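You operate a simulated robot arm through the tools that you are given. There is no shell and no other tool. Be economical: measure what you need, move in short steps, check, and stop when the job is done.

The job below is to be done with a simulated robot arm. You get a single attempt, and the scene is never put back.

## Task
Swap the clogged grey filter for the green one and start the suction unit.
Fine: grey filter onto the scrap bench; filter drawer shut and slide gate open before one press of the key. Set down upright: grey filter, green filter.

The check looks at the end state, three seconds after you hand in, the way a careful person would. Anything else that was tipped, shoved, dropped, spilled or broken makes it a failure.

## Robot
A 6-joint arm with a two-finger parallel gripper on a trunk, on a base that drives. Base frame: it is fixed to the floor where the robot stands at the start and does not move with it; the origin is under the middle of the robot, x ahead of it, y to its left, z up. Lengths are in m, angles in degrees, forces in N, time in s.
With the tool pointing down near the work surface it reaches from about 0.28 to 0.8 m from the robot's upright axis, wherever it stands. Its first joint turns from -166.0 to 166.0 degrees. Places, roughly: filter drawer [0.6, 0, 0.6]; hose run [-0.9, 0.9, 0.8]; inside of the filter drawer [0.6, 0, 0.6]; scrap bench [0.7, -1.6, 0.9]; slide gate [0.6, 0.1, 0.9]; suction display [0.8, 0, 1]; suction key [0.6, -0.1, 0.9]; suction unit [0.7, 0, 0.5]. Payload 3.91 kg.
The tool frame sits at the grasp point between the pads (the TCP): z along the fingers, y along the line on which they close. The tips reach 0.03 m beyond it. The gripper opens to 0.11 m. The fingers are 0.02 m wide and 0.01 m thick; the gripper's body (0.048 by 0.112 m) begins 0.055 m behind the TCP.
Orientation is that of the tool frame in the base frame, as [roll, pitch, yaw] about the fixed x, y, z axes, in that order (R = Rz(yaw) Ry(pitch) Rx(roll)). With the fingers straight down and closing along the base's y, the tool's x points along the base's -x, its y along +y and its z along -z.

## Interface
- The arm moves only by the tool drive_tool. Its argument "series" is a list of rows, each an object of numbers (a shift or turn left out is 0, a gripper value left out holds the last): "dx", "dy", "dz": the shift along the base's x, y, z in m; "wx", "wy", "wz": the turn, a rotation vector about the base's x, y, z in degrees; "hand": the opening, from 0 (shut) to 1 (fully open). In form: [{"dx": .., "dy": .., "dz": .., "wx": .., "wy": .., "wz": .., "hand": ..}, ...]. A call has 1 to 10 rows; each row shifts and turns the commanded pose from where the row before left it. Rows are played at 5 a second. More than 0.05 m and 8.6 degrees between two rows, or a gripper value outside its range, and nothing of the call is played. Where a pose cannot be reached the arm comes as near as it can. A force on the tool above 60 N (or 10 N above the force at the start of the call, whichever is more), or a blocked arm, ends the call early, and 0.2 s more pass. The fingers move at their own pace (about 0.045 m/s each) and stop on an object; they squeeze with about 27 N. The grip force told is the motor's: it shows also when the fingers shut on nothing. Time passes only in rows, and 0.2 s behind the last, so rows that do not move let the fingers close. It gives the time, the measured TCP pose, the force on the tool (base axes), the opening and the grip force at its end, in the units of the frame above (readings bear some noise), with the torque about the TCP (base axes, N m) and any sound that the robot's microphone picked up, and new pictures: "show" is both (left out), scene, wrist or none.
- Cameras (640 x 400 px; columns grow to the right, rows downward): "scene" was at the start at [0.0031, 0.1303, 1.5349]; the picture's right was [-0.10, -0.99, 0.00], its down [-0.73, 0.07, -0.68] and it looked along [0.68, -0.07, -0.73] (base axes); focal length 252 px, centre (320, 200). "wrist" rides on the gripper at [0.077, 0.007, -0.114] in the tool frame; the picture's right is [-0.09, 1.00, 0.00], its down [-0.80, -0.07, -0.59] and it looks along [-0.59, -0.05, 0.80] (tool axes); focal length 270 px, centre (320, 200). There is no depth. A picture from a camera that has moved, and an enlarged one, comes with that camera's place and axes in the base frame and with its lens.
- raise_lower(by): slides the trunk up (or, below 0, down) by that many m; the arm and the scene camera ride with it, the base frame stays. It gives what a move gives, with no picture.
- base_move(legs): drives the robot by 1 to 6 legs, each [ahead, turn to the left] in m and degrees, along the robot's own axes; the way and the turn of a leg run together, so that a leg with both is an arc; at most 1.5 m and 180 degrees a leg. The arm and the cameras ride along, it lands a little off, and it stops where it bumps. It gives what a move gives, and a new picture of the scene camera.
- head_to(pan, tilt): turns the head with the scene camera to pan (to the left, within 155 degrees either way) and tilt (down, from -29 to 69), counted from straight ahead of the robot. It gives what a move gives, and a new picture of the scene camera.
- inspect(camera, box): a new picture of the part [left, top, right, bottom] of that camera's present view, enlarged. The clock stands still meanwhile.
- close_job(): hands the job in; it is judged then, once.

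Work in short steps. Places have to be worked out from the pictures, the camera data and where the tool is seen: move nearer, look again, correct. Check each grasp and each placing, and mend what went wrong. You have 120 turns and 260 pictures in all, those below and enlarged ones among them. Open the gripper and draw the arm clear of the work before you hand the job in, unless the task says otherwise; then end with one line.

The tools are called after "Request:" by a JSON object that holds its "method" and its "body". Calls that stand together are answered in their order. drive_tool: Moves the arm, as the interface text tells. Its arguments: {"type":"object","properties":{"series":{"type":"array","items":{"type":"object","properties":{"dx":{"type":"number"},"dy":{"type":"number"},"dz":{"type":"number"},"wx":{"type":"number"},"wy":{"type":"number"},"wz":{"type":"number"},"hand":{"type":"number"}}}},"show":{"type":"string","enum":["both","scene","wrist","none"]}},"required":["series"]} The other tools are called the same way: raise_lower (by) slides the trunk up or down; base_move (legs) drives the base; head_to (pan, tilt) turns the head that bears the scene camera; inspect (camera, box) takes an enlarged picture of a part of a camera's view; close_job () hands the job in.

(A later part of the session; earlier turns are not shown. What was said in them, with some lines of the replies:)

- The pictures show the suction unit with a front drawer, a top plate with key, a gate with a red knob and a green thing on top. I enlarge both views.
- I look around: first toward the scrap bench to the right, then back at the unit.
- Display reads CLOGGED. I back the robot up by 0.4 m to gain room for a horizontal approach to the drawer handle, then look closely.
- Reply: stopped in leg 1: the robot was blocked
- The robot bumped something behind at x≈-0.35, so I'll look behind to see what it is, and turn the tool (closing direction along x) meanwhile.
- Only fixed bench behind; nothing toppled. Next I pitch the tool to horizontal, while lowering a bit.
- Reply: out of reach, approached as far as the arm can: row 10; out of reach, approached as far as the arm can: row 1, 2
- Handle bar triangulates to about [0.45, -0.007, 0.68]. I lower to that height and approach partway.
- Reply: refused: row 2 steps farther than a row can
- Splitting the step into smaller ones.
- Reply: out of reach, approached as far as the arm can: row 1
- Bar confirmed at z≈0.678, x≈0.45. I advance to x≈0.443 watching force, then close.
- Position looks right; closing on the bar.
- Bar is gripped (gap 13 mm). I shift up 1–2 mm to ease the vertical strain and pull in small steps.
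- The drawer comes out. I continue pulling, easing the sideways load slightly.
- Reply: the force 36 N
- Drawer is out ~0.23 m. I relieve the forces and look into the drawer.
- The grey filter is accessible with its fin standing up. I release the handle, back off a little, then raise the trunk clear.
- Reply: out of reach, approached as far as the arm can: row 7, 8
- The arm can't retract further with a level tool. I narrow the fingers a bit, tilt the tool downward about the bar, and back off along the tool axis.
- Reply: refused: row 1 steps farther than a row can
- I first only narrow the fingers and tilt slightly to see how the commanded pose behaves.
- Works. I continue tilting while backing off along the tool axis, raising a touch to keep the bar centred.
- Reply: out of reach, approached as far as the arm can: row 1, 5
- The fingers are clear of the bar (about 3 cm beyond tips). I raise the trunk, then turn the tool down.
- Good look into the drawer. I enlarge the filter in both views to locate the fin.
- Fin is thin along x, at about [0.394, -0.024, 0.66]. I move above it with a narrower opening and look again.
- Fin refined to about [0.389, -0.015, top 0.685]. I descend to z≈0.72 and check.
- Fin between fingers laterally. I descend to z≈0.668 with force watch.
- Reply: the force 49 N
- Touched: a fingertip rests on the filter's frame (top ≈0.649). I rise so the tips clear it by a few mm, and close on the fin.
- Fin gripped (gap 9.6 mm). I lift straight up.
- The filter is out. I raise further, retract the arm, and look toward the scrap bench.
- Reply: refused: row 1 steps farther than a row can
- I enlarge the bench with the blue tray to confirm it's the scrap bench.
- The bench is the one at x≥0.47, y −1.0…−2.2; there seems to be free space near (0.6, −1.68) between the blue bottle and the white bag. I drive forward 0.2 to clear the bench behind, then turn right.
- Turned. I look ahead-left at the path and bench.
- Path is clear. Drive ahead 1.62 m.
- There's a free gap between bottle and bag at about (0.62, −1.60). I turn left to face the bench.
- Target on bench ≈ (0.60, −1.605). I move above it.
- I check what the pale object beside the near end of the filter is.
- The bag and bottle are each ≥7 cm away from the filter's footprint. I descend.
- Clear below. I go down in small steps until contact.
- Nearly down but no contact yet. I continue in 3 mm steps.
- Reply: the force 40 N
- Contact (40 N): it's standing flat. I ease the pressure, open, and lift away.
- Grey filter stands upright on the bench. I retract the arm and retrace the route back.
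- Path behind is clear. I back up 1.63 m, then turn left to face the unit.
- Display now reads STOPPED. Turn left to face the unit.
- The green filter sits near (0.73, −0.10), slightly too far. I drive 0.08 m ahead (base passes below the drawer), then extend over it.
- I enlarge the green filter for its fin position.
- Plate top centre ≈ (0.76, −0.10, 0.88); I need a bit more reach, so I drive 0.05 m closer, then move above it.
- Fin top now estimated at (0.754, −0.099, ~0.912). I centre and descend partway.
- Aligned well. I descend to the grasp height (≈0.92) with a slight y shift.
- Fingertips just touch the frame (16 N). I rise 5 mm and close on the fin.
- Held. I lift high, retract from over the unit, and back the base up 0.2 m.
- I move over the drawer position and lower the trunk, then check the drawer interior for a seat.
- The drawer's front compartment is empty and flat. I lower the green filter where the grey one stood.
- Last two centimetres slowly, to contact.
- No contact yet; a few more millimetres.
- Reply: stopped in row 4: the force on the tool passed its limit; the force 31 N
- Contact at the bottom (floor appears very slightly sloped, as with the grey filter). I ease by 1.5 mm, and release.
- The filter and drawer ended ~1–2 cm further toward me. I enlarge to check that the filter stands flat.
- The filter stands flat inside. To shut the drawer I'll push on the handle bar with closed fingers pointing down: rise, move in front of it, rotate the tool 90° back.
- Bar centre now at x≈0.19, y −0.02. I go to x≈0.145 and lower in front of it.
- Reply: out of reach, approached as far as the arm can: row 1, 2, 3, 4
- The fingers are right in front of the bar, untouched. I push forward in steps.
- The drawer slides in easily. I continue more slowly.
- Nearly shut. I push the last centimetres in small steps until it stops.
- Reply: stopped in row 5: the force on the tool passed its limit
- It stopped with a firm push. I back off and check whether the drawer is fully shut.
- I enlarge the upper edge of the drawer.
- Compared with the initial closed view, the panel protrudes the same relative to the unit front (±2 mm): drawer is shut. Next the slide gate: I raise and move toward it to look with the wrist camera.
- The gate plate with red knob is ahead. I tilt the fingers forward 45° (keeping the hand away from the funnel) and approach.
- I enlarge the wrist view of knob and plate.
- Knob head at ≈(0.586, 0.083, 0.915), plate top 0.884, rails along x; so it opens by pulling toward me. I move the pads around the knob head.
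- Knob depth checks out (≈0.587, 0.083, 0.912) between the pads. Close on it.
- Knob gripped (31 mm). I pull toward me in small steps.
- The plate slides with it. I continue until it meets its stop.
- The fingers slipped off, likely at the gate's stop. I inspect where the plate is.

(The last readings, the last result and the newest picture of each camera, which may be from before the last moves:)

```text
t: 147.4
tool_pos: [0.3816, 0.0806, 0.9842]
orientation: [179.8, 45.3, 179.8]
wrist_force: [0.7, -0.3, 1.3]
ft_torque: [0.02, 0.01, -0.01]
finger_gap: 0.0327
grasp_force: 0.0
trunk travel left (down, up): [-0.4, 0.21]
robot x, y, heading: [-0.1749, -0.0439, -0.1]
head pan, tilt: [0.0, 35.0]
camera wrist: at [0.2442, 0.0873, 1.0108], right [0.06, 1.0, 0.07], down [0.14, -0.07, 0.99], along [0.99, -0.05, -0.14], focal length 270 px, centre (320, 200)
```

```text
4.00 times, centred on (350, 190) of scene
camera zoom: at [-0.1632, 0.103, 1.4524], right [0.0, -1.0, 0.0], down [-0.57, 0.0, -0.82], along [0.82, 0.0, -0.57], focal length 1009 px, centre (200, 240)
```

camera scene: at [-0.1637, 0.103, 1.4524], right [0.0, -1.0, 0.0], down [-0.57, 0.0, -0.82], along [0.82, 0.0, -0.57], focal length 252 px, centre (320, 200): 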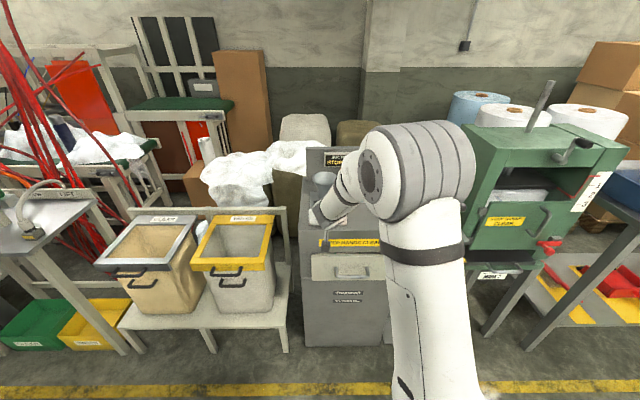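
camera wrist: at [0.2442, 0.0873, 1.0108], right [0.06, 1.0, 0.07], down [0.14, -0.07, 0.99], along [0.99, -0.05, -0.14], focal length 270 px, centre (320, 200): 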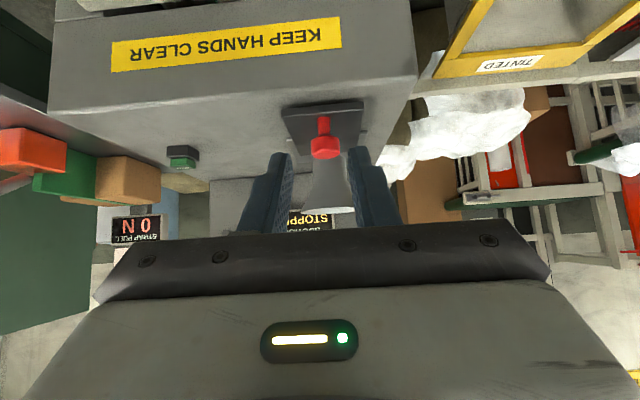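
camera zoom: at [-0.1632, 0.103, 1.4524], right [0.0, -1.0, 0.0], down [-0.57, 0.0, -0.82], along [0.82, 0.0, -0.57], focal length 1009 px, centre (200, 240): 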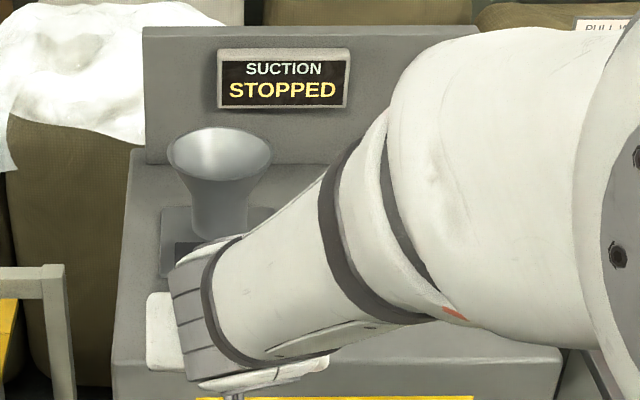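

The knob moved about 7 cm (now x≈0.518). To verify it's at its stop, I regrasp and pull gently while reading the force.

Request:
{"method": "drive_tool", "body": {"series": [{"dx": 0.03, "dz": -0.015, "dy": 0.001}, {"dx": 0.03, "dz": -0.015}, {"dx": 0.03, "dz": -0.015}, {"dx": 0.025, "dz": -0.012}, {"dx": 0.011, "dz": -0.006}, {}, {"hand": 0}, {}, {}, {}], "show": "wrist"}}

Request:
{"method": "drive_tool", "body": {"series": [{"dx": -0.003}, {"dx": -0.003}], "show": "none"}}

```text
t: 149.6
tool_pos: [0.508, 0.0813, 0.9211]
orientation: [179.8, 45.3, 179.9]
wrist_force: [-0.6, 4.9, -0.4]
ft_torque: [0.12, 0.03, 0.1]
finger_gap: 0.031
grasp_force: 45.2
trunk travel left (down, up): [-0.4, 0.21]
robot x, y, heading: [-0.1729, -0.0474, -0.3]
head pan, tilt: [0.0, 35.0]
camera wrist: at [0.3712, 0.0887, 0.9468], right [0.06, 1.0, 0.06], down [0.14, -0.07, 0.99], along [0.99, -0.05, -0.14], focal length 270 px, centre (320, 200)
```

wrist: 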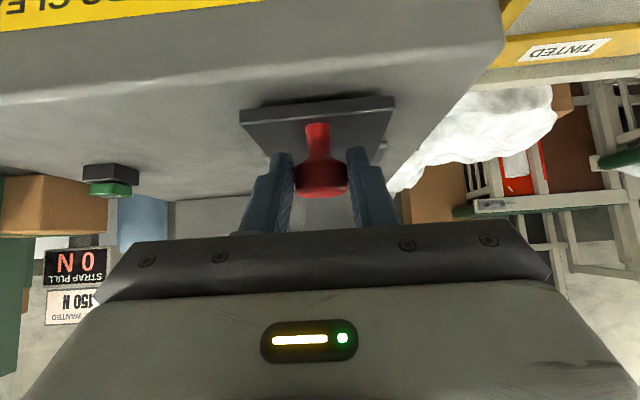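

```text
t: 150.2
tool_pos: [0.5019, 0.082, 0.9221]
orientation: [179.9, 45.5, 179.8]
wrist_force: [1.2, -1.2, 0.2]
ft_torque: [0.0, 0.23, 0.03]
finger_gap: 0.0311
grasp_force: 45.5
trunk travel left (down, up): [-0.4, 0.21]
robot x, y, heading: [-0.1734, -0.0486, 0.1]
head pan, tilt: [0.0, 35.0]
```

Still moving freely. I keep pulling slowly.

Request:
{"method": "drive_tool", "body": {"series": [{"dx": -0.004}, {"dx": -0.003}, {"dx": -0.003}], "show": "none"}}

Request:
{"method": "drive_tool", "body": {"series": [{"dx": -0.004}, {"dx": -0.003}, {"dx": -0.003}], "show": "wrist"}}

```text
t: 151.0
tool_pos: [0.4961, 0.0816, 0.9204]
orientation: [179.9, 45.5, 179.8]
wrist_force: [38.4, 0.9, 5.6]
ft_torque: [-0.04, -0.83, 0.02]
finger_gap: 0.0312
grasp_force: 44.4
trunk travel left (down, up): [-0.4, 0.21]
robot x, y, heading: [-0.1754, -0.0469, -0.1]
head pan, tilt: [0.0, 35.0]
```

```text
t: 151.8
tool_pos: [0.4813, 0.0825, 0.9211]
orientation: [179.8, 45.4, 179.8]
wrist_force: [0.5, 0.5, -0.8]
ft_torque: [0.01, 0.0, 0.05]
finger_gap: 0.0002
grasp_force: 37.5
trunk travel left (down, up): [-0.4, 0.21]
robot x, y, heading: [-0.1759, -0.0505, -0.2]
head pan, tilt: [0.0, 35.0]
camera wrist: at [0.3453, 0.089, 0.946], right [0.06, 1.0, 0.06], down [0.14, -0.07, 0.99], along [0.99, -0.05, -0.15], focal length 270 px, centre (320, 200)
```

wrist: 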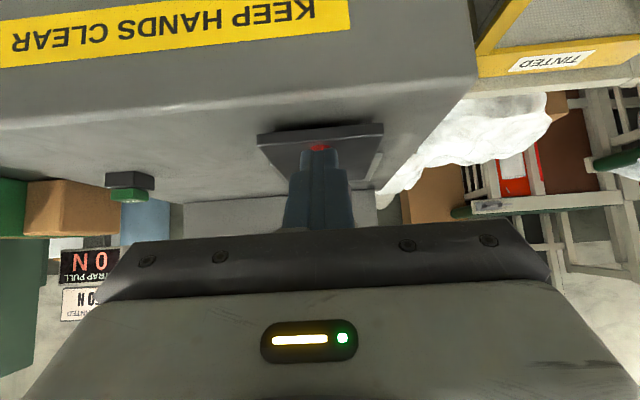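

It resisted at TCP x≈0.497 (the stop), then the fingers slipped, probably nudging the knob back ~1 cm. I back off, regrasp, pull to just short of the stop and open there.

Request:
{"method": "drive_tool", "body": {"series": [{"dx": -0.035, "dz": 0.035}, {"hand": 0.5}, {}, {}, {"dx": 0.03, "dz": -0.03}, {"dx": 0.03, "dz": -0.006}, {}, {"hand": 0}, {}, {}], "show": "wrist"}}

Request:
{"method": "drive_tool", "body": {"series": [{"dx": -0.003}, {"dx": -0.003}, {"dx": -0.001}], "show": "none"}}

```text
t: 154.0
tool_pos: [0.5069, 0.0817, 0.9201]
orientation: [179.8, 45.3, 179.9]
wrist_force: [0.7, -1.6, -2.3]
ft_torque: [-0.26, -0.07, -0.08]
finger_gap: 0.0304
grasp_force: 44.7
trunk travel left (down, up): [-0.4, 0.21]
robot x, y, heading: [-0.1739, -0.0446, -0.1]
head pan, tilt: [0.0, 35.0]
camera wrist: at [0.3716, 0.089, 0.9455], right [0.06, 1.0, 0.06], down [0.14, -0.07, 0.99], along [0.99, -0.05, -0.14], focal length 270 px, centre (320, 200)
```

wrist: 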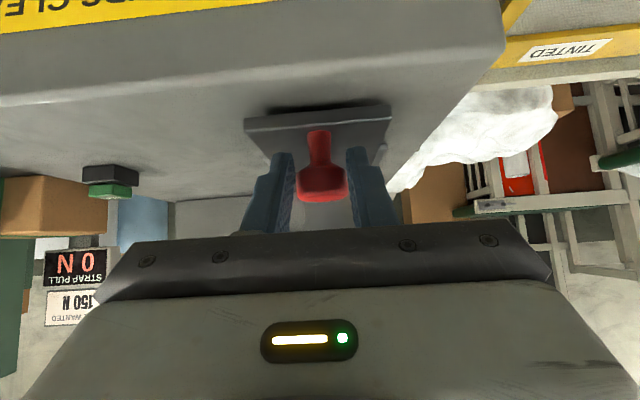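

```text
t: 154.8
tool_pos: [0.5013, 0.0814, 0.9198]
orientation: [179.8, 45.4, 179.7]
wrist_force: [1.0, -6.0, -2.2]
ft_torque: [0.16, 0.09, -0.17]
finger_gap: 0.0304
grasp_force: 44.7
trunk travel left (down, up): [-0.4, 0.21]
robot x, y, heading: [-0.1732, -0.0501, -0.0]
head pan, tilt: [0.0, 35.0]
```

The grip is a little nearer the tips. I pull on in 2–3 mm steps until the force rises.

Request:
{"method": "drive_tool", "body": {"series": [{"dx": -0.003}, {"dx": -0.002}], "show": "none"}}

Request:
{"method": "drive_tool", "body": {"series": [{"dx": -0.003}], "show": "none"}}

Request:
{"method": "drive_tool", "body": {"series": [{"dx": -0.002}], "show": "none"}}

```text
t: 155.4
tool_pos: [0.4936, 0.0816, 0.9196]
orientation: [179.8, 45.4, 179.8]
wrist_force: [0.6, -6.9, 0.5]
ft_torque: [0.11, -0.22, -0.3]
finger_gap: 0.0305
grasp_force: 45.0
trunk travel left (down, up): [-0.4, 0.21]
robot x, y, heading: [-0.1763, -0.0472, 0.1]
head pan, tilt: [0.0, 35.0]
```

```text
t: 155.8
tool_pos: [0.493, 0.0817, 0.9189]
orientation: [179.7, 45.4, 179.8]
wrist_force: [8.6, -6.3, 0.0]
ft_torque: [0.07, 0.06, -0.11]
finger_gap: 0.0303
grasp_force: 45.6
trunk travel left (down, up): [-0.4, 0.21]
robot x, y, heading: [-0.1759, -0.0488, -0.0]
head pan, tilt: [0.0, 35.0]
```

```text
t: 156.2
tool_pos: [0.4917, 0.0815, 0.9195]
orientation: [179.8, 45.4, 179.9]
wrist_force: [21.9, -7.8, -1.5]
ft_torque: [-0.1, -0.37, -0.13]
finger_gap: 0.0297
grasp_force: 45.1
trunk travel left (down, up): [-0.4, 0.21]
robot x, y, heading: [-0.1736, -0.0465, -0.3]
head pan, tilt: [0.0, 35.0]
```

The force is rising (22 N): it's at the stop. I open here and back off along the tool axis.

Request:
{"method": "drive_tool", "body": {"series": [{"hand": 0.6}, {}, {}, {}, {"dx": -0.03, "dz": 0.03}, {"dx": -0.03, "dz": 0.03}, {"dx": -0.03, "dz": 0.03}, {}], "show": "wrist"}}

Request:
{"method": "inspect", "body": {"camera": "wrist", "box": [230, 40, 430, 230]}}

```text
t: 158.0
tool_pos: [0.3988, 0.0821, 1.0102]
orientation: [179.8, 45.5, 179.9]
wrist_force: [-0.2, -0.4, -0.3]
ft_torque: [0.0, -0.01, 0.0]
finger_gap: 0.0659
grasp_force: 0.1
trunk travel left (down, up): [-0.4, 0.21]
robot x, y, heading: [-0.1728, -0.0501, -0.2]
head pan, tilt: [0.0, 35.0]
camera wrist: at [0.2622, 0.0899, 1.0363], right [0.06, 1.0, 0.06], down [0.14, -0.07, 0.99], along [0.99, -0.05, -0.14], focal length 270 px, centre (320, 200)
```

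wrist: 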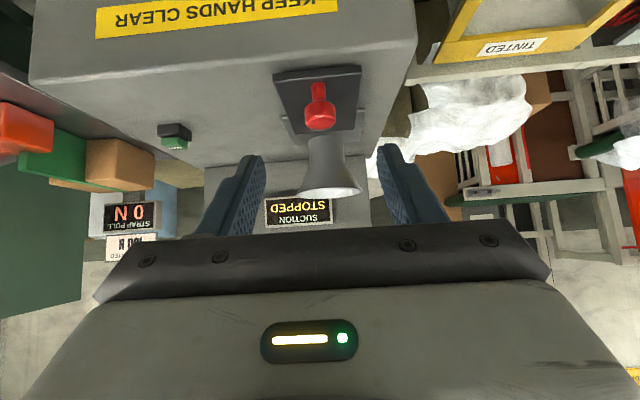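

```text
2.11 times, centred on (330, 135) of wrist
camera zoom: at [0.2622, 0.0899, 1.0363], right [0.06, 1.0, 0.06], down [0.14, -0.07, 0.99], along [0.99, -0.05, -0.14], focal length 569 px, centre (299, 337)
```

zoom: 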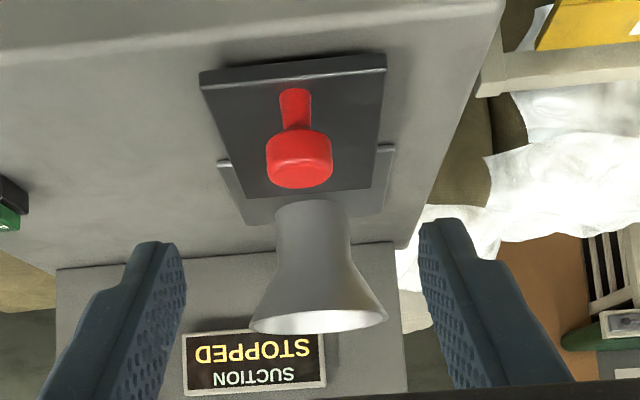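

The plate's rear end is clear of the funnel: gate open. Now I level the tool downwards, close the fingers, move toward the key side, and drive 0.1 m closer.

Request:
{"method": "drive_tool", "body": {"series": [{"wy": 7.5, "dz": 0.02, "hand": 0}, {"wy": 7.5, "dz": 0.02, "dy": -0.03}, {"wy": 7.5, "dz": 0.02, "dy": -0.04}, {"wy": 7.5, "dy": -0.045}, {"wy": 7.5, "dy": -0.045}, {"wy": 7.9, "dy": -0.045}, {}], "show": "none"}}

Request:
{"method": "base_move", "body": {"legs": [[0.1, 0]]}}

Request:
{"method": "inspect", "body": {"camera": "scene", "box": [290, 130, 430, 290]}}

```text
t: 159.6
tool_pos: [0.4017, -0.124, 1.0641]
orientation: [179.9, 0.0, 179.9]
wrist_force: [0.7, 0.2, -0.3]
ft_torque: [0.03, -0.01, 0.04]
finger_gap: 0.0001
grasp_force: 27.6
out of reach, approached as far as the arm can: row 1
trunk travel left (down, up): [-0.4, 0.21]
robot x, y, heading: [-0.1736, -0.0482, 0.1]
head pan, tilt: [0.0, 35.0]
```

```text
t: 160.7
tool_pos: [0.5031, -0.1231, 1.0639]
orientation: [179.9, -0.1, 179.9]
wrist_force: [-0.3, -0.1, 0.6]
ft_torque: [-0.02, 0.04, -0.02]
finger_gap: 0.0
grasp_force: 27.1
trunk travel left (down, up): [-0.4, 0.21]
robot x, y, heading: [-0.0743, -0.0458, -0.1]
head pan, tilt: [0.0, 35.0]
camera scene: at [-0.0608, 0.1029, 1.4524], right [0.0, -1.0, 0.0], down [-0.57, 0.0, -0.82], along [0.82, 0.0, -0.57], focal length 252 px, centre (320, 200)
```

scene: 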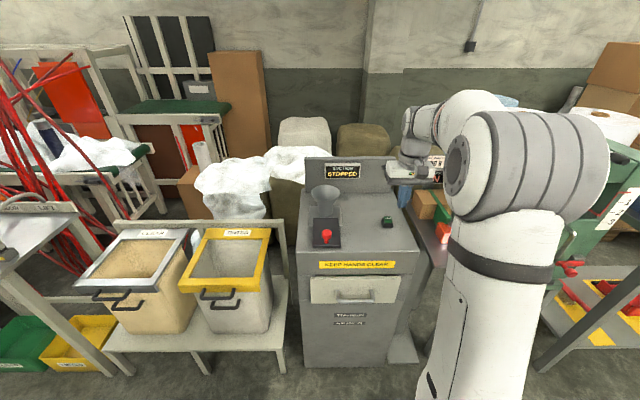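

```text
2.50 times, centred on (360, 210) of scene
camera zoom: at [-0.0608, 0.1029, 1.4524], right [0.0, -1.0, 0.0], down [-0.57, 0.0, -0.82], along [0.82, 0.0, -0.57], focal length 631 px, centre (220, 175)
```

zoom: 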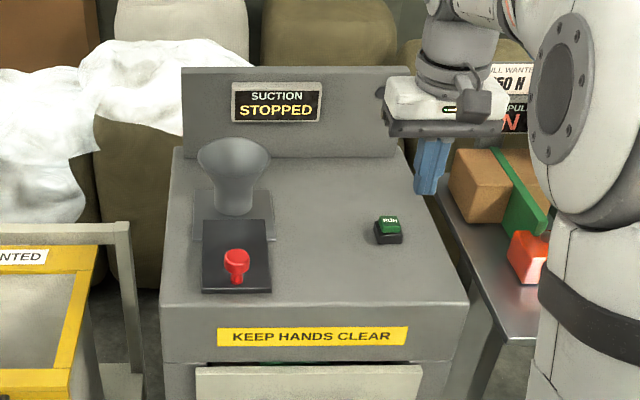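

Before pressing, I recheck the drawer's upper gap, and the key.

Request:
{"method": "inspect", "body": {"camera": "scene", "box": [295, 255, 415, 310]}}

Request:
{"method": "drive_tool", "body": {"series": [{"dx": -0.01}, {}], "show": "wrist"}}

Request:
{"method": "inspect", "body": {"camera": "wrist", "box": [290, 20, 470, 200]}}

```text
5.33 times, centred on (355, 282) of scene
camera zoom: at [-0.0608, 0.1029, 1.4524], right [0.0, -1.0, 0.0], down [-0.57, 0.0, -0.82], along [0.82, 0.0, -0.57], focal length 1346 px, centre (133, -240)
```

zoom: 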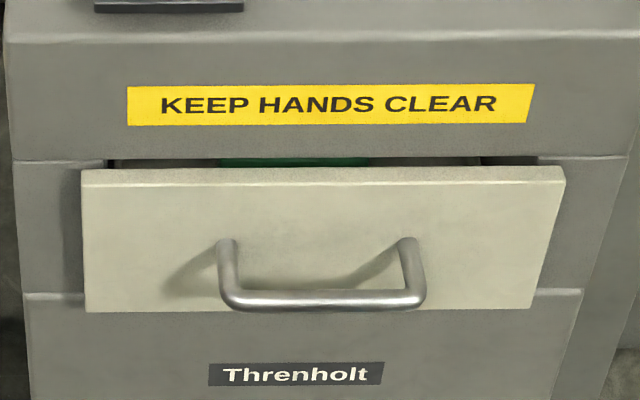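

```text
t: 161.3
tool_pos: [0.4921, -0.124, 1.0642]
orientation: [179.9, -0.1, 179.8]
wrist_force: [0.7, -0.3, -0.8]
ft_torque: [0.01, -0.03, -0.03]
finger_gap: 0.0001
grasp_force: 27.0
trunk travel left (down, up): [-0.4, 0.21]
robot x, y, heading: [-0.0747, -0.0459, -0.1]
head pan, tilt: [0.0, 35.0]
camera wrist: at [0.415, -0.1164, 1.179], right [0.09, 1.0, 0.0], down [0.8, -0.07, 0.59], along [0.59, -0.05, -0.8], focal length 270 px, centre (320, 200)
```

wrist: 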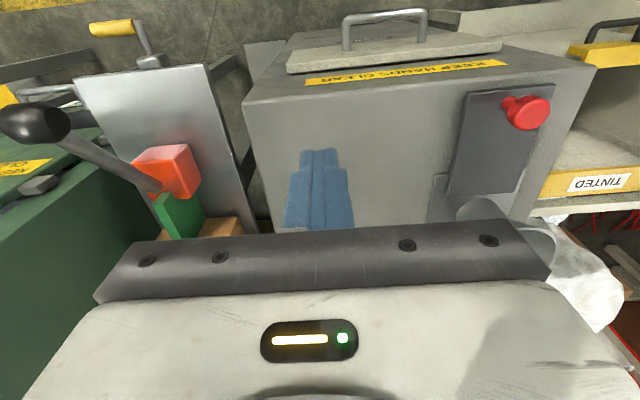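

```text
2.22 times, centred on (380, 110) of wrist
camera zoom: at [0.415, -0.1164, 1.179], right [0.09, 1.0, 0.0], down [0.8, -0.07, 0.59], along [0.59, -0.05, -0.8], focal length 601 px, centre (187, 400)
```

zoom: 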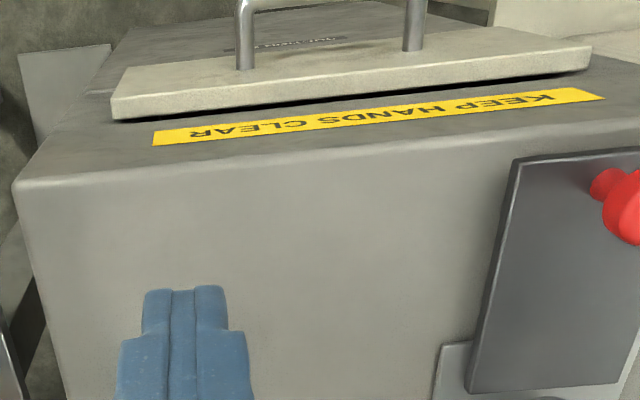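

The protrusion computes to the same ~15 mm as in the first pictures: drawer shut. Now I shift the tool sideways so the wrist camera sees the key.

Request:
{"method": "drive_tool", "body": {"series": [{"dy": 0.045}, {"dy": 0.015, "dx": 0.03}, {"dx": 0.03, "dz": -0.02}, {}], "show": "wrist"}}

Request:
{"method": "inspect", "body": {"camera": "wrist", "box": [180, 100, 360, 230]}}

Request:
{"method": "inspect", "body": {"camera": "scene", "box": [340, 170, 440, 240]}}

```text
t: 162.3
tool_pos: [0.5534, -0.0641, 1.0455]
orientation: [179.9, -0.1, 179.9]
wrist_force: [-0.4, -0.2, 0.2]
ft_torque: [-0.02, 0.01, 0.01]
finger_gap: 0.0001
grasp_force: 26.7
trunk travel left (down, up): [-0.4, 0.21]
robot x, y, heading: [-0.0745, -0.0436, -0.2]
head pan, tilt: [0.0, 35.0]
camera wrist: at [0.4764, -0.0562, 1.1595], right [0.09, 1.0, 0.0], down [0.8, -0.07, 0.59], along [0.59, -0.05, -0.8], focal length 270 px, centre (320, 200)
```

wrist: 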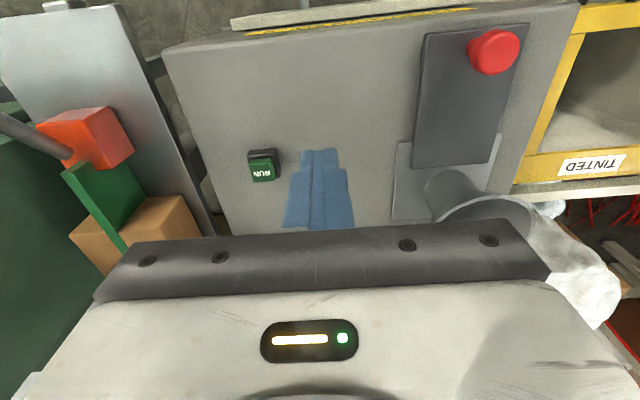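

```text
3.08 times, centred on (270, 165) of wrist
camera zoom: at [0.4764, -0.0562, 1.1595], right [0.09, 1.0, 0.0], down [0.8, -0.07, 0.59], along [0.59, -0.05, -0.8], focal length 832 px, centre (474, 308)
```

zoom: 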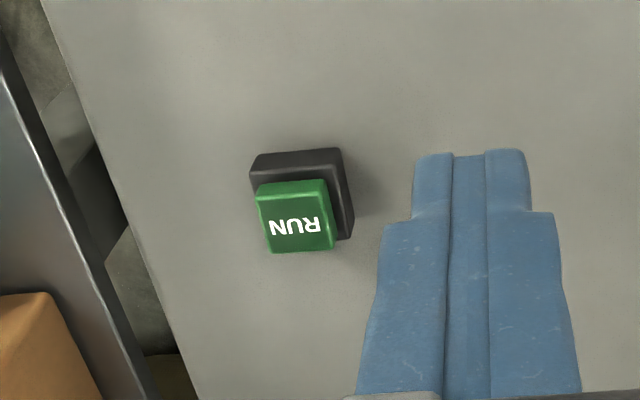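

```text
5.71 times, centred on (390, 205) of scene
camera zoom: at [-0.0613, 0.1029, 1.4524], right [0.0, -1.0, 0.0], down [-0.57, 0.0, -0.82], along [0.82, 0.0, -0.57], focal length 1442 px, centre (-80, 171)
```

zoom: 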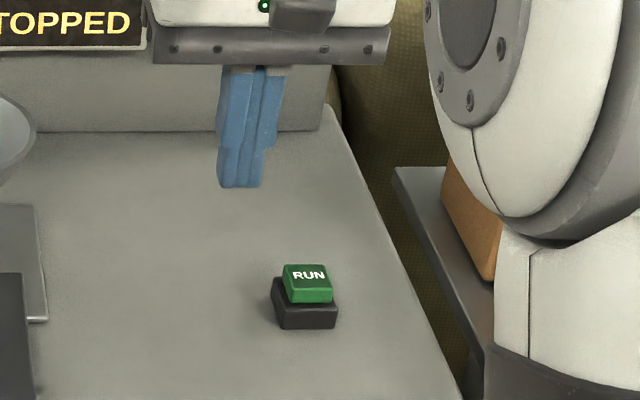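

Key cap top ≈ (0.624, −0.134, 0.896). I move above it and descend to ~1.5 cm above.

Request:
{"method": "drive_tool", "body": {"series": [{"dx": 0.035, "dy": -0.035}, {"dx": 0.0355, "dy": -0.035}, {"dz": -0.04}, {"dz": -0.04}, {"dz": -0.022}, {}], "show": "wrist"}}

Request:
{"method": "inspect", "body": {"camera": "scene", "box": [340, 170, 440, 240]}}

Request:
{"method": "inspect", "body": {"camera": "wrist", "box": [240, 100, 400, 230]}}

```text
t: 163.7
tool_pos: [0.6228, -0.1308, 0.9434]
orientation: [179.9, -0.1, 180.0]
wrist_force: [-0.1, -0.7, 0.7]
ft_torque: [-0.01, -0.03, 0.0]
finger_gap: 0.0
grasp_force: 26.9
trunk travel left (down, up): [-0.4, 0.21]
robot x, y, heading: [-0.0722, -0.0484, -0.1]
head pan, tilt: [0.0, 35.0]
camera wrist: at [0.5457, -0.1249, 1.0586], right [0.09, 1.0, 0.0], down [0.8, -0.07, 0.59], along [0.59, -0.05, -0.8], focal length 270 px, centre (320, 200)
```

wrist: 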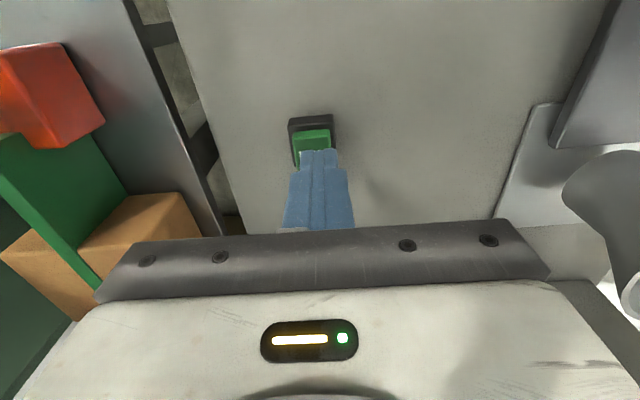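

```text
5.71 times, centred on (390, 205) of scene
camera zoom: at [-0.0613, 0.103, 1.4524], right [0.0, -1.0, 0.0], down [-0.57, 0.0, -0.82], along [0.82, 0.0, -0.57], focal length 1442 px, centre (-80, 171)
```

zoom: 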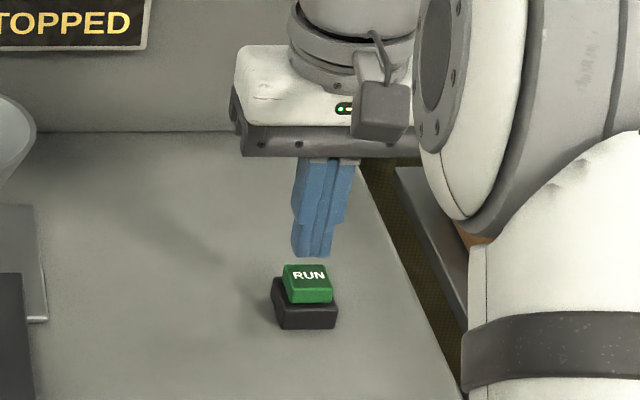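

```text
3.08 times, centred on (320, 165) of wrist
camera zoom: at [0.5457, -0.1249, 1.0586], right [0.09, 1.0, 0.0], down [0.8, -0.07, 0.59], along [0.59, -0.05, -0.8], focal length 832 px, centre (320, 308)
```

zoom: 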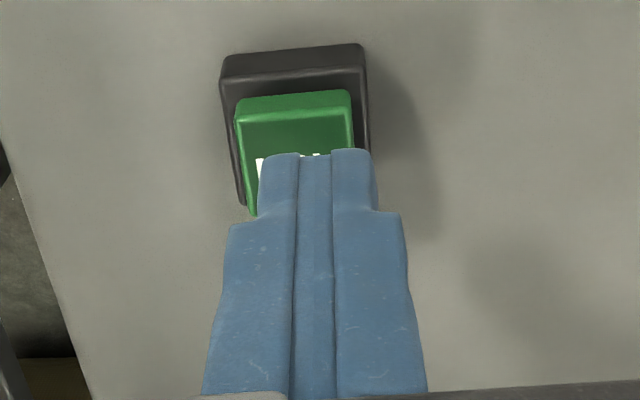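

Well aligned. I press: descend slowly in one go, then read force and display.

Request:
{"method": "drive_tool", "body": {"series": [{"dz": -0.008, "dy": -0.003}, {"dz": -0.006}, {"dz": -0.004}, {"dz": -0.003}, {"dz": -0.003}], "show": "none"}}

Request:
{"method": "inspect", "body": {"camera": "scene", "box": [300, 140, 440, 240]}}

```text
t: 164.9
tool_pos: [0.6229, -0.1365, 0.9194]
orientation: [179.9, 0.0, 180.0]
wrist_force: [0.0, 0.3, -0.2]
ft_torque: [0.02, -0.04, 0.0]
finger_gap: 0.0
grasp_force: 27.0
trunk travel left (down, up): [-0.4, 0.21]
robot x, y, heading: [-0.0725, -0.0495, 0.2]
head pan, tilt: [0.0, 35.0]
```

```text
4.00 times, centred on (370, 190) of scene
camera zoom: at [-0.0613, 0.103, 1.4524], right [0.0, -1.0, 0.0], down [-0.57, 0.0, -0.82], along [0.82, 0.0, -0.57], focal length 1009 px, centre (120, 240)
```

zoom: 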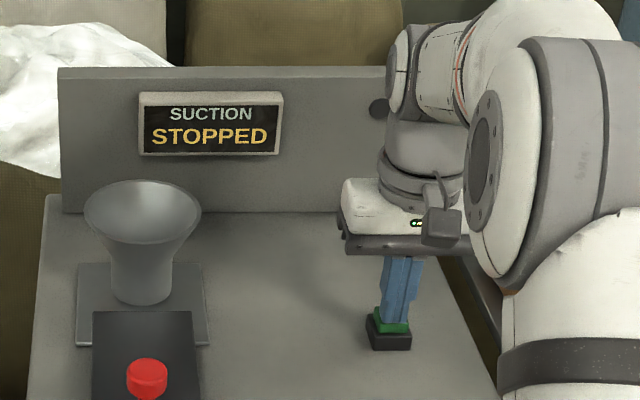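

Not touching yet (no force), tip at 0.889. Continue by 2 mm steps.

Request:
{"method": "drive_tool", "body": {"series": [{"dz": -0.002}, {"dz": -0.002}], "show": "none"}}

```text
t: 165.5
tool_pos: [0.6233, -0.1363, 0.916]
orientation: [179.9, 0.0, 180.0]
wrist_force: [1.4, -0.3, 2.9]
ft_torque: [-0.04, -0.06, 0.0]
finger_gap: 0.0001
grasp_force: 26.6
trunk travel left (down, up): [-0.4, 0.21]
robot x, y, heading: [-0.0722, -0.0482, -0.1]
head pan, tilt: [0.0, 35.0]
heard: click
```

A click was heard at light force: the key registered. I lift straight off and read the display.

Request:
{"method": "drive_tool", "body": {"series": [{"dz": 0.02}, {"dz": 0.04}, {"dz": 0.05}, {"dz": 0.04}, {"dx": -0.04}, {"dx": -0.04}, {}], "show": "none"}}

Request:
{"method": "inspect", "body": {"camera": "scene", "box": [290, 140, 430, 310]}}

```text
t: 167.1
tool_pos: [0.5434, -0.136, 1.0644]
orientation: [179.8, -0.2, 179.9]
wrist_force: [-0.5, 0.1, -0.1]
ft_torque: [-0.02, 0.0, 0.01]
finger_gap: 0.0
grasp_force: 27.2
trunk travel left (down, up): [-0.4, 0.21]
robot x, y, heading: [-0.0714, -0.0464, 0.0]
head pan, tilt: [0.0, 35.0]
```

```text
2.35 times, centred on (360, 225) of scene
camera zoom: at [-0.0613, 0.103, 1.4524], right [0.0, -1.0, 0.0], down [-0.57, 0.0, -0.82], along [0.82, 0.0, -0.57], focal length 594 px, centre (226, 141)
```

zoom: 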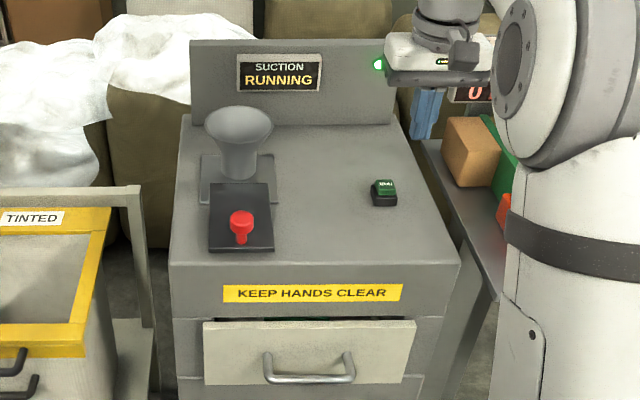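

The display reads RUNNING with the green lamp lit. I retract the arm fully, open the gripper and do a final check.

Request:
{"method": "drive_tool", "body": {"series": [{"dx": -0.045, "dz": 0.01, "hand": 1}, {"dx": -0.045, "dy": 0.01}, {"dx": -0.045, "dy": 0.01}, {"dx": -0.045, "dy": 0.01}, {}, {}], "show": "scene"}}

Request:
{"method": "base_move", "body": {"legs": [[-0.12, 0]]}}

Request:
{"method": "inspect", "body": {"camera": "scene", "box": [290, 140, 430, 310]}}

```text
t: 168.5
tool_pos: [0.3609, -0.1051, 1.0758]
orientation: [179.8, -0.1, 179.9]
wrist_force: [0.9, 0.2, 0.0]
ft_torque: [-0.03, 0.03, 0.0]
finger_gap: 0.1099
grasp_force: 0.1
trunk travel left (down, up): [-0.4, 0.21]
robot x, y, heading: [-0.0756, -0.049, -0.1]
head pan, tilt: [0.0, 35.0]
camera scene: at [-0.0613, 0.1029, 1.4524], right [0.0, -1.0, 0.0], down [-0.57, 0.0, -0.82], along [0.82, 0.0, -0.57], focal length 252 px, centre (320, 200)
```

scene: 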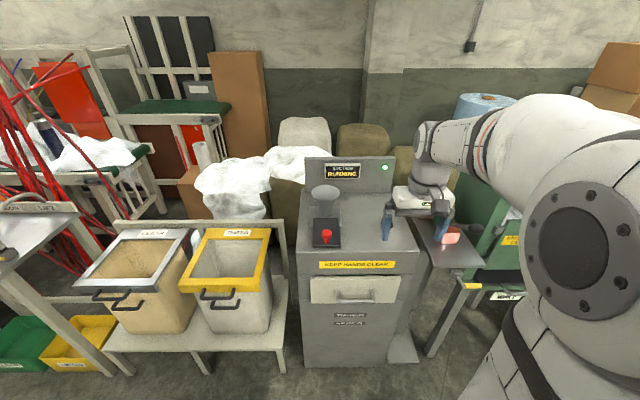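

```text
t: 169.8
tool_pos: [0.2409, -0.1053, 1.0754]
orientation: [179.9, 0.0, 179.9]
wrist_force: [0.0, 0.6, -0.1]
ft_torque: [0.0, 0.03, 0.01]
finger_gap: 0.1102
grasp_force: 0.0
trunk travel left (down, up): [-0.4, 0.21]
robot x, y, heading: [-0.1945, -0.0434, -0.6]
head pan, tilt: [0.0, 35.0]
camera scene: at [-0.1821, 0.1031, 1.4524], right [0.0, -1.0, 0.0], down [-0.57, 0.0, -0.82], along [0.82, 0.0, -0.57], focal length 252 px, centre (320, 200)
```

scene: 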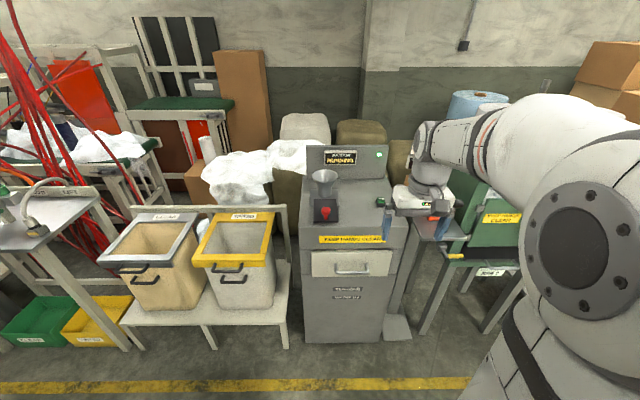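

```text
2.35 times, centred on (360, 225) of scene
camera zoom: at [-0.1821, 0.1031, 1.4524], right [0.0, -1.0, 0.0], down [-0.57, 0.0, -0.82], along [0.82, 0.0, -0.57], focal length 594 px, centre (226, 141)
```

zoom: 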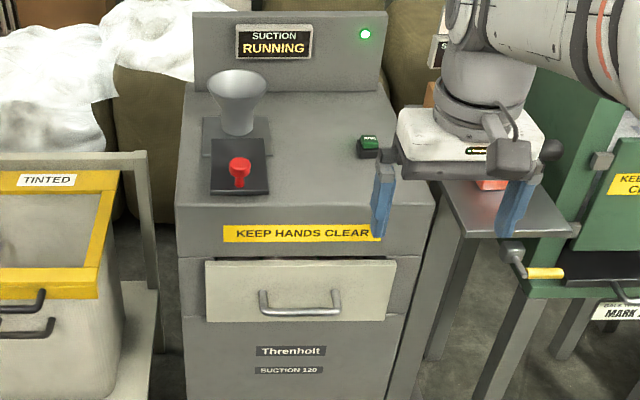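

Everything is in its end state: unit RUNNING, drawer shut, gate open, arm clear and gripper open. I hand in.

Request:
{"method": "close_job", "body": {}}

```text
The job is handed in.
```

The suction unit is running with the green filter in the shut drawer and the slide gate open, and the clogged grey filter stands upright on the scrap bench. I pressed the key once: one click, then the display read RUNNING.
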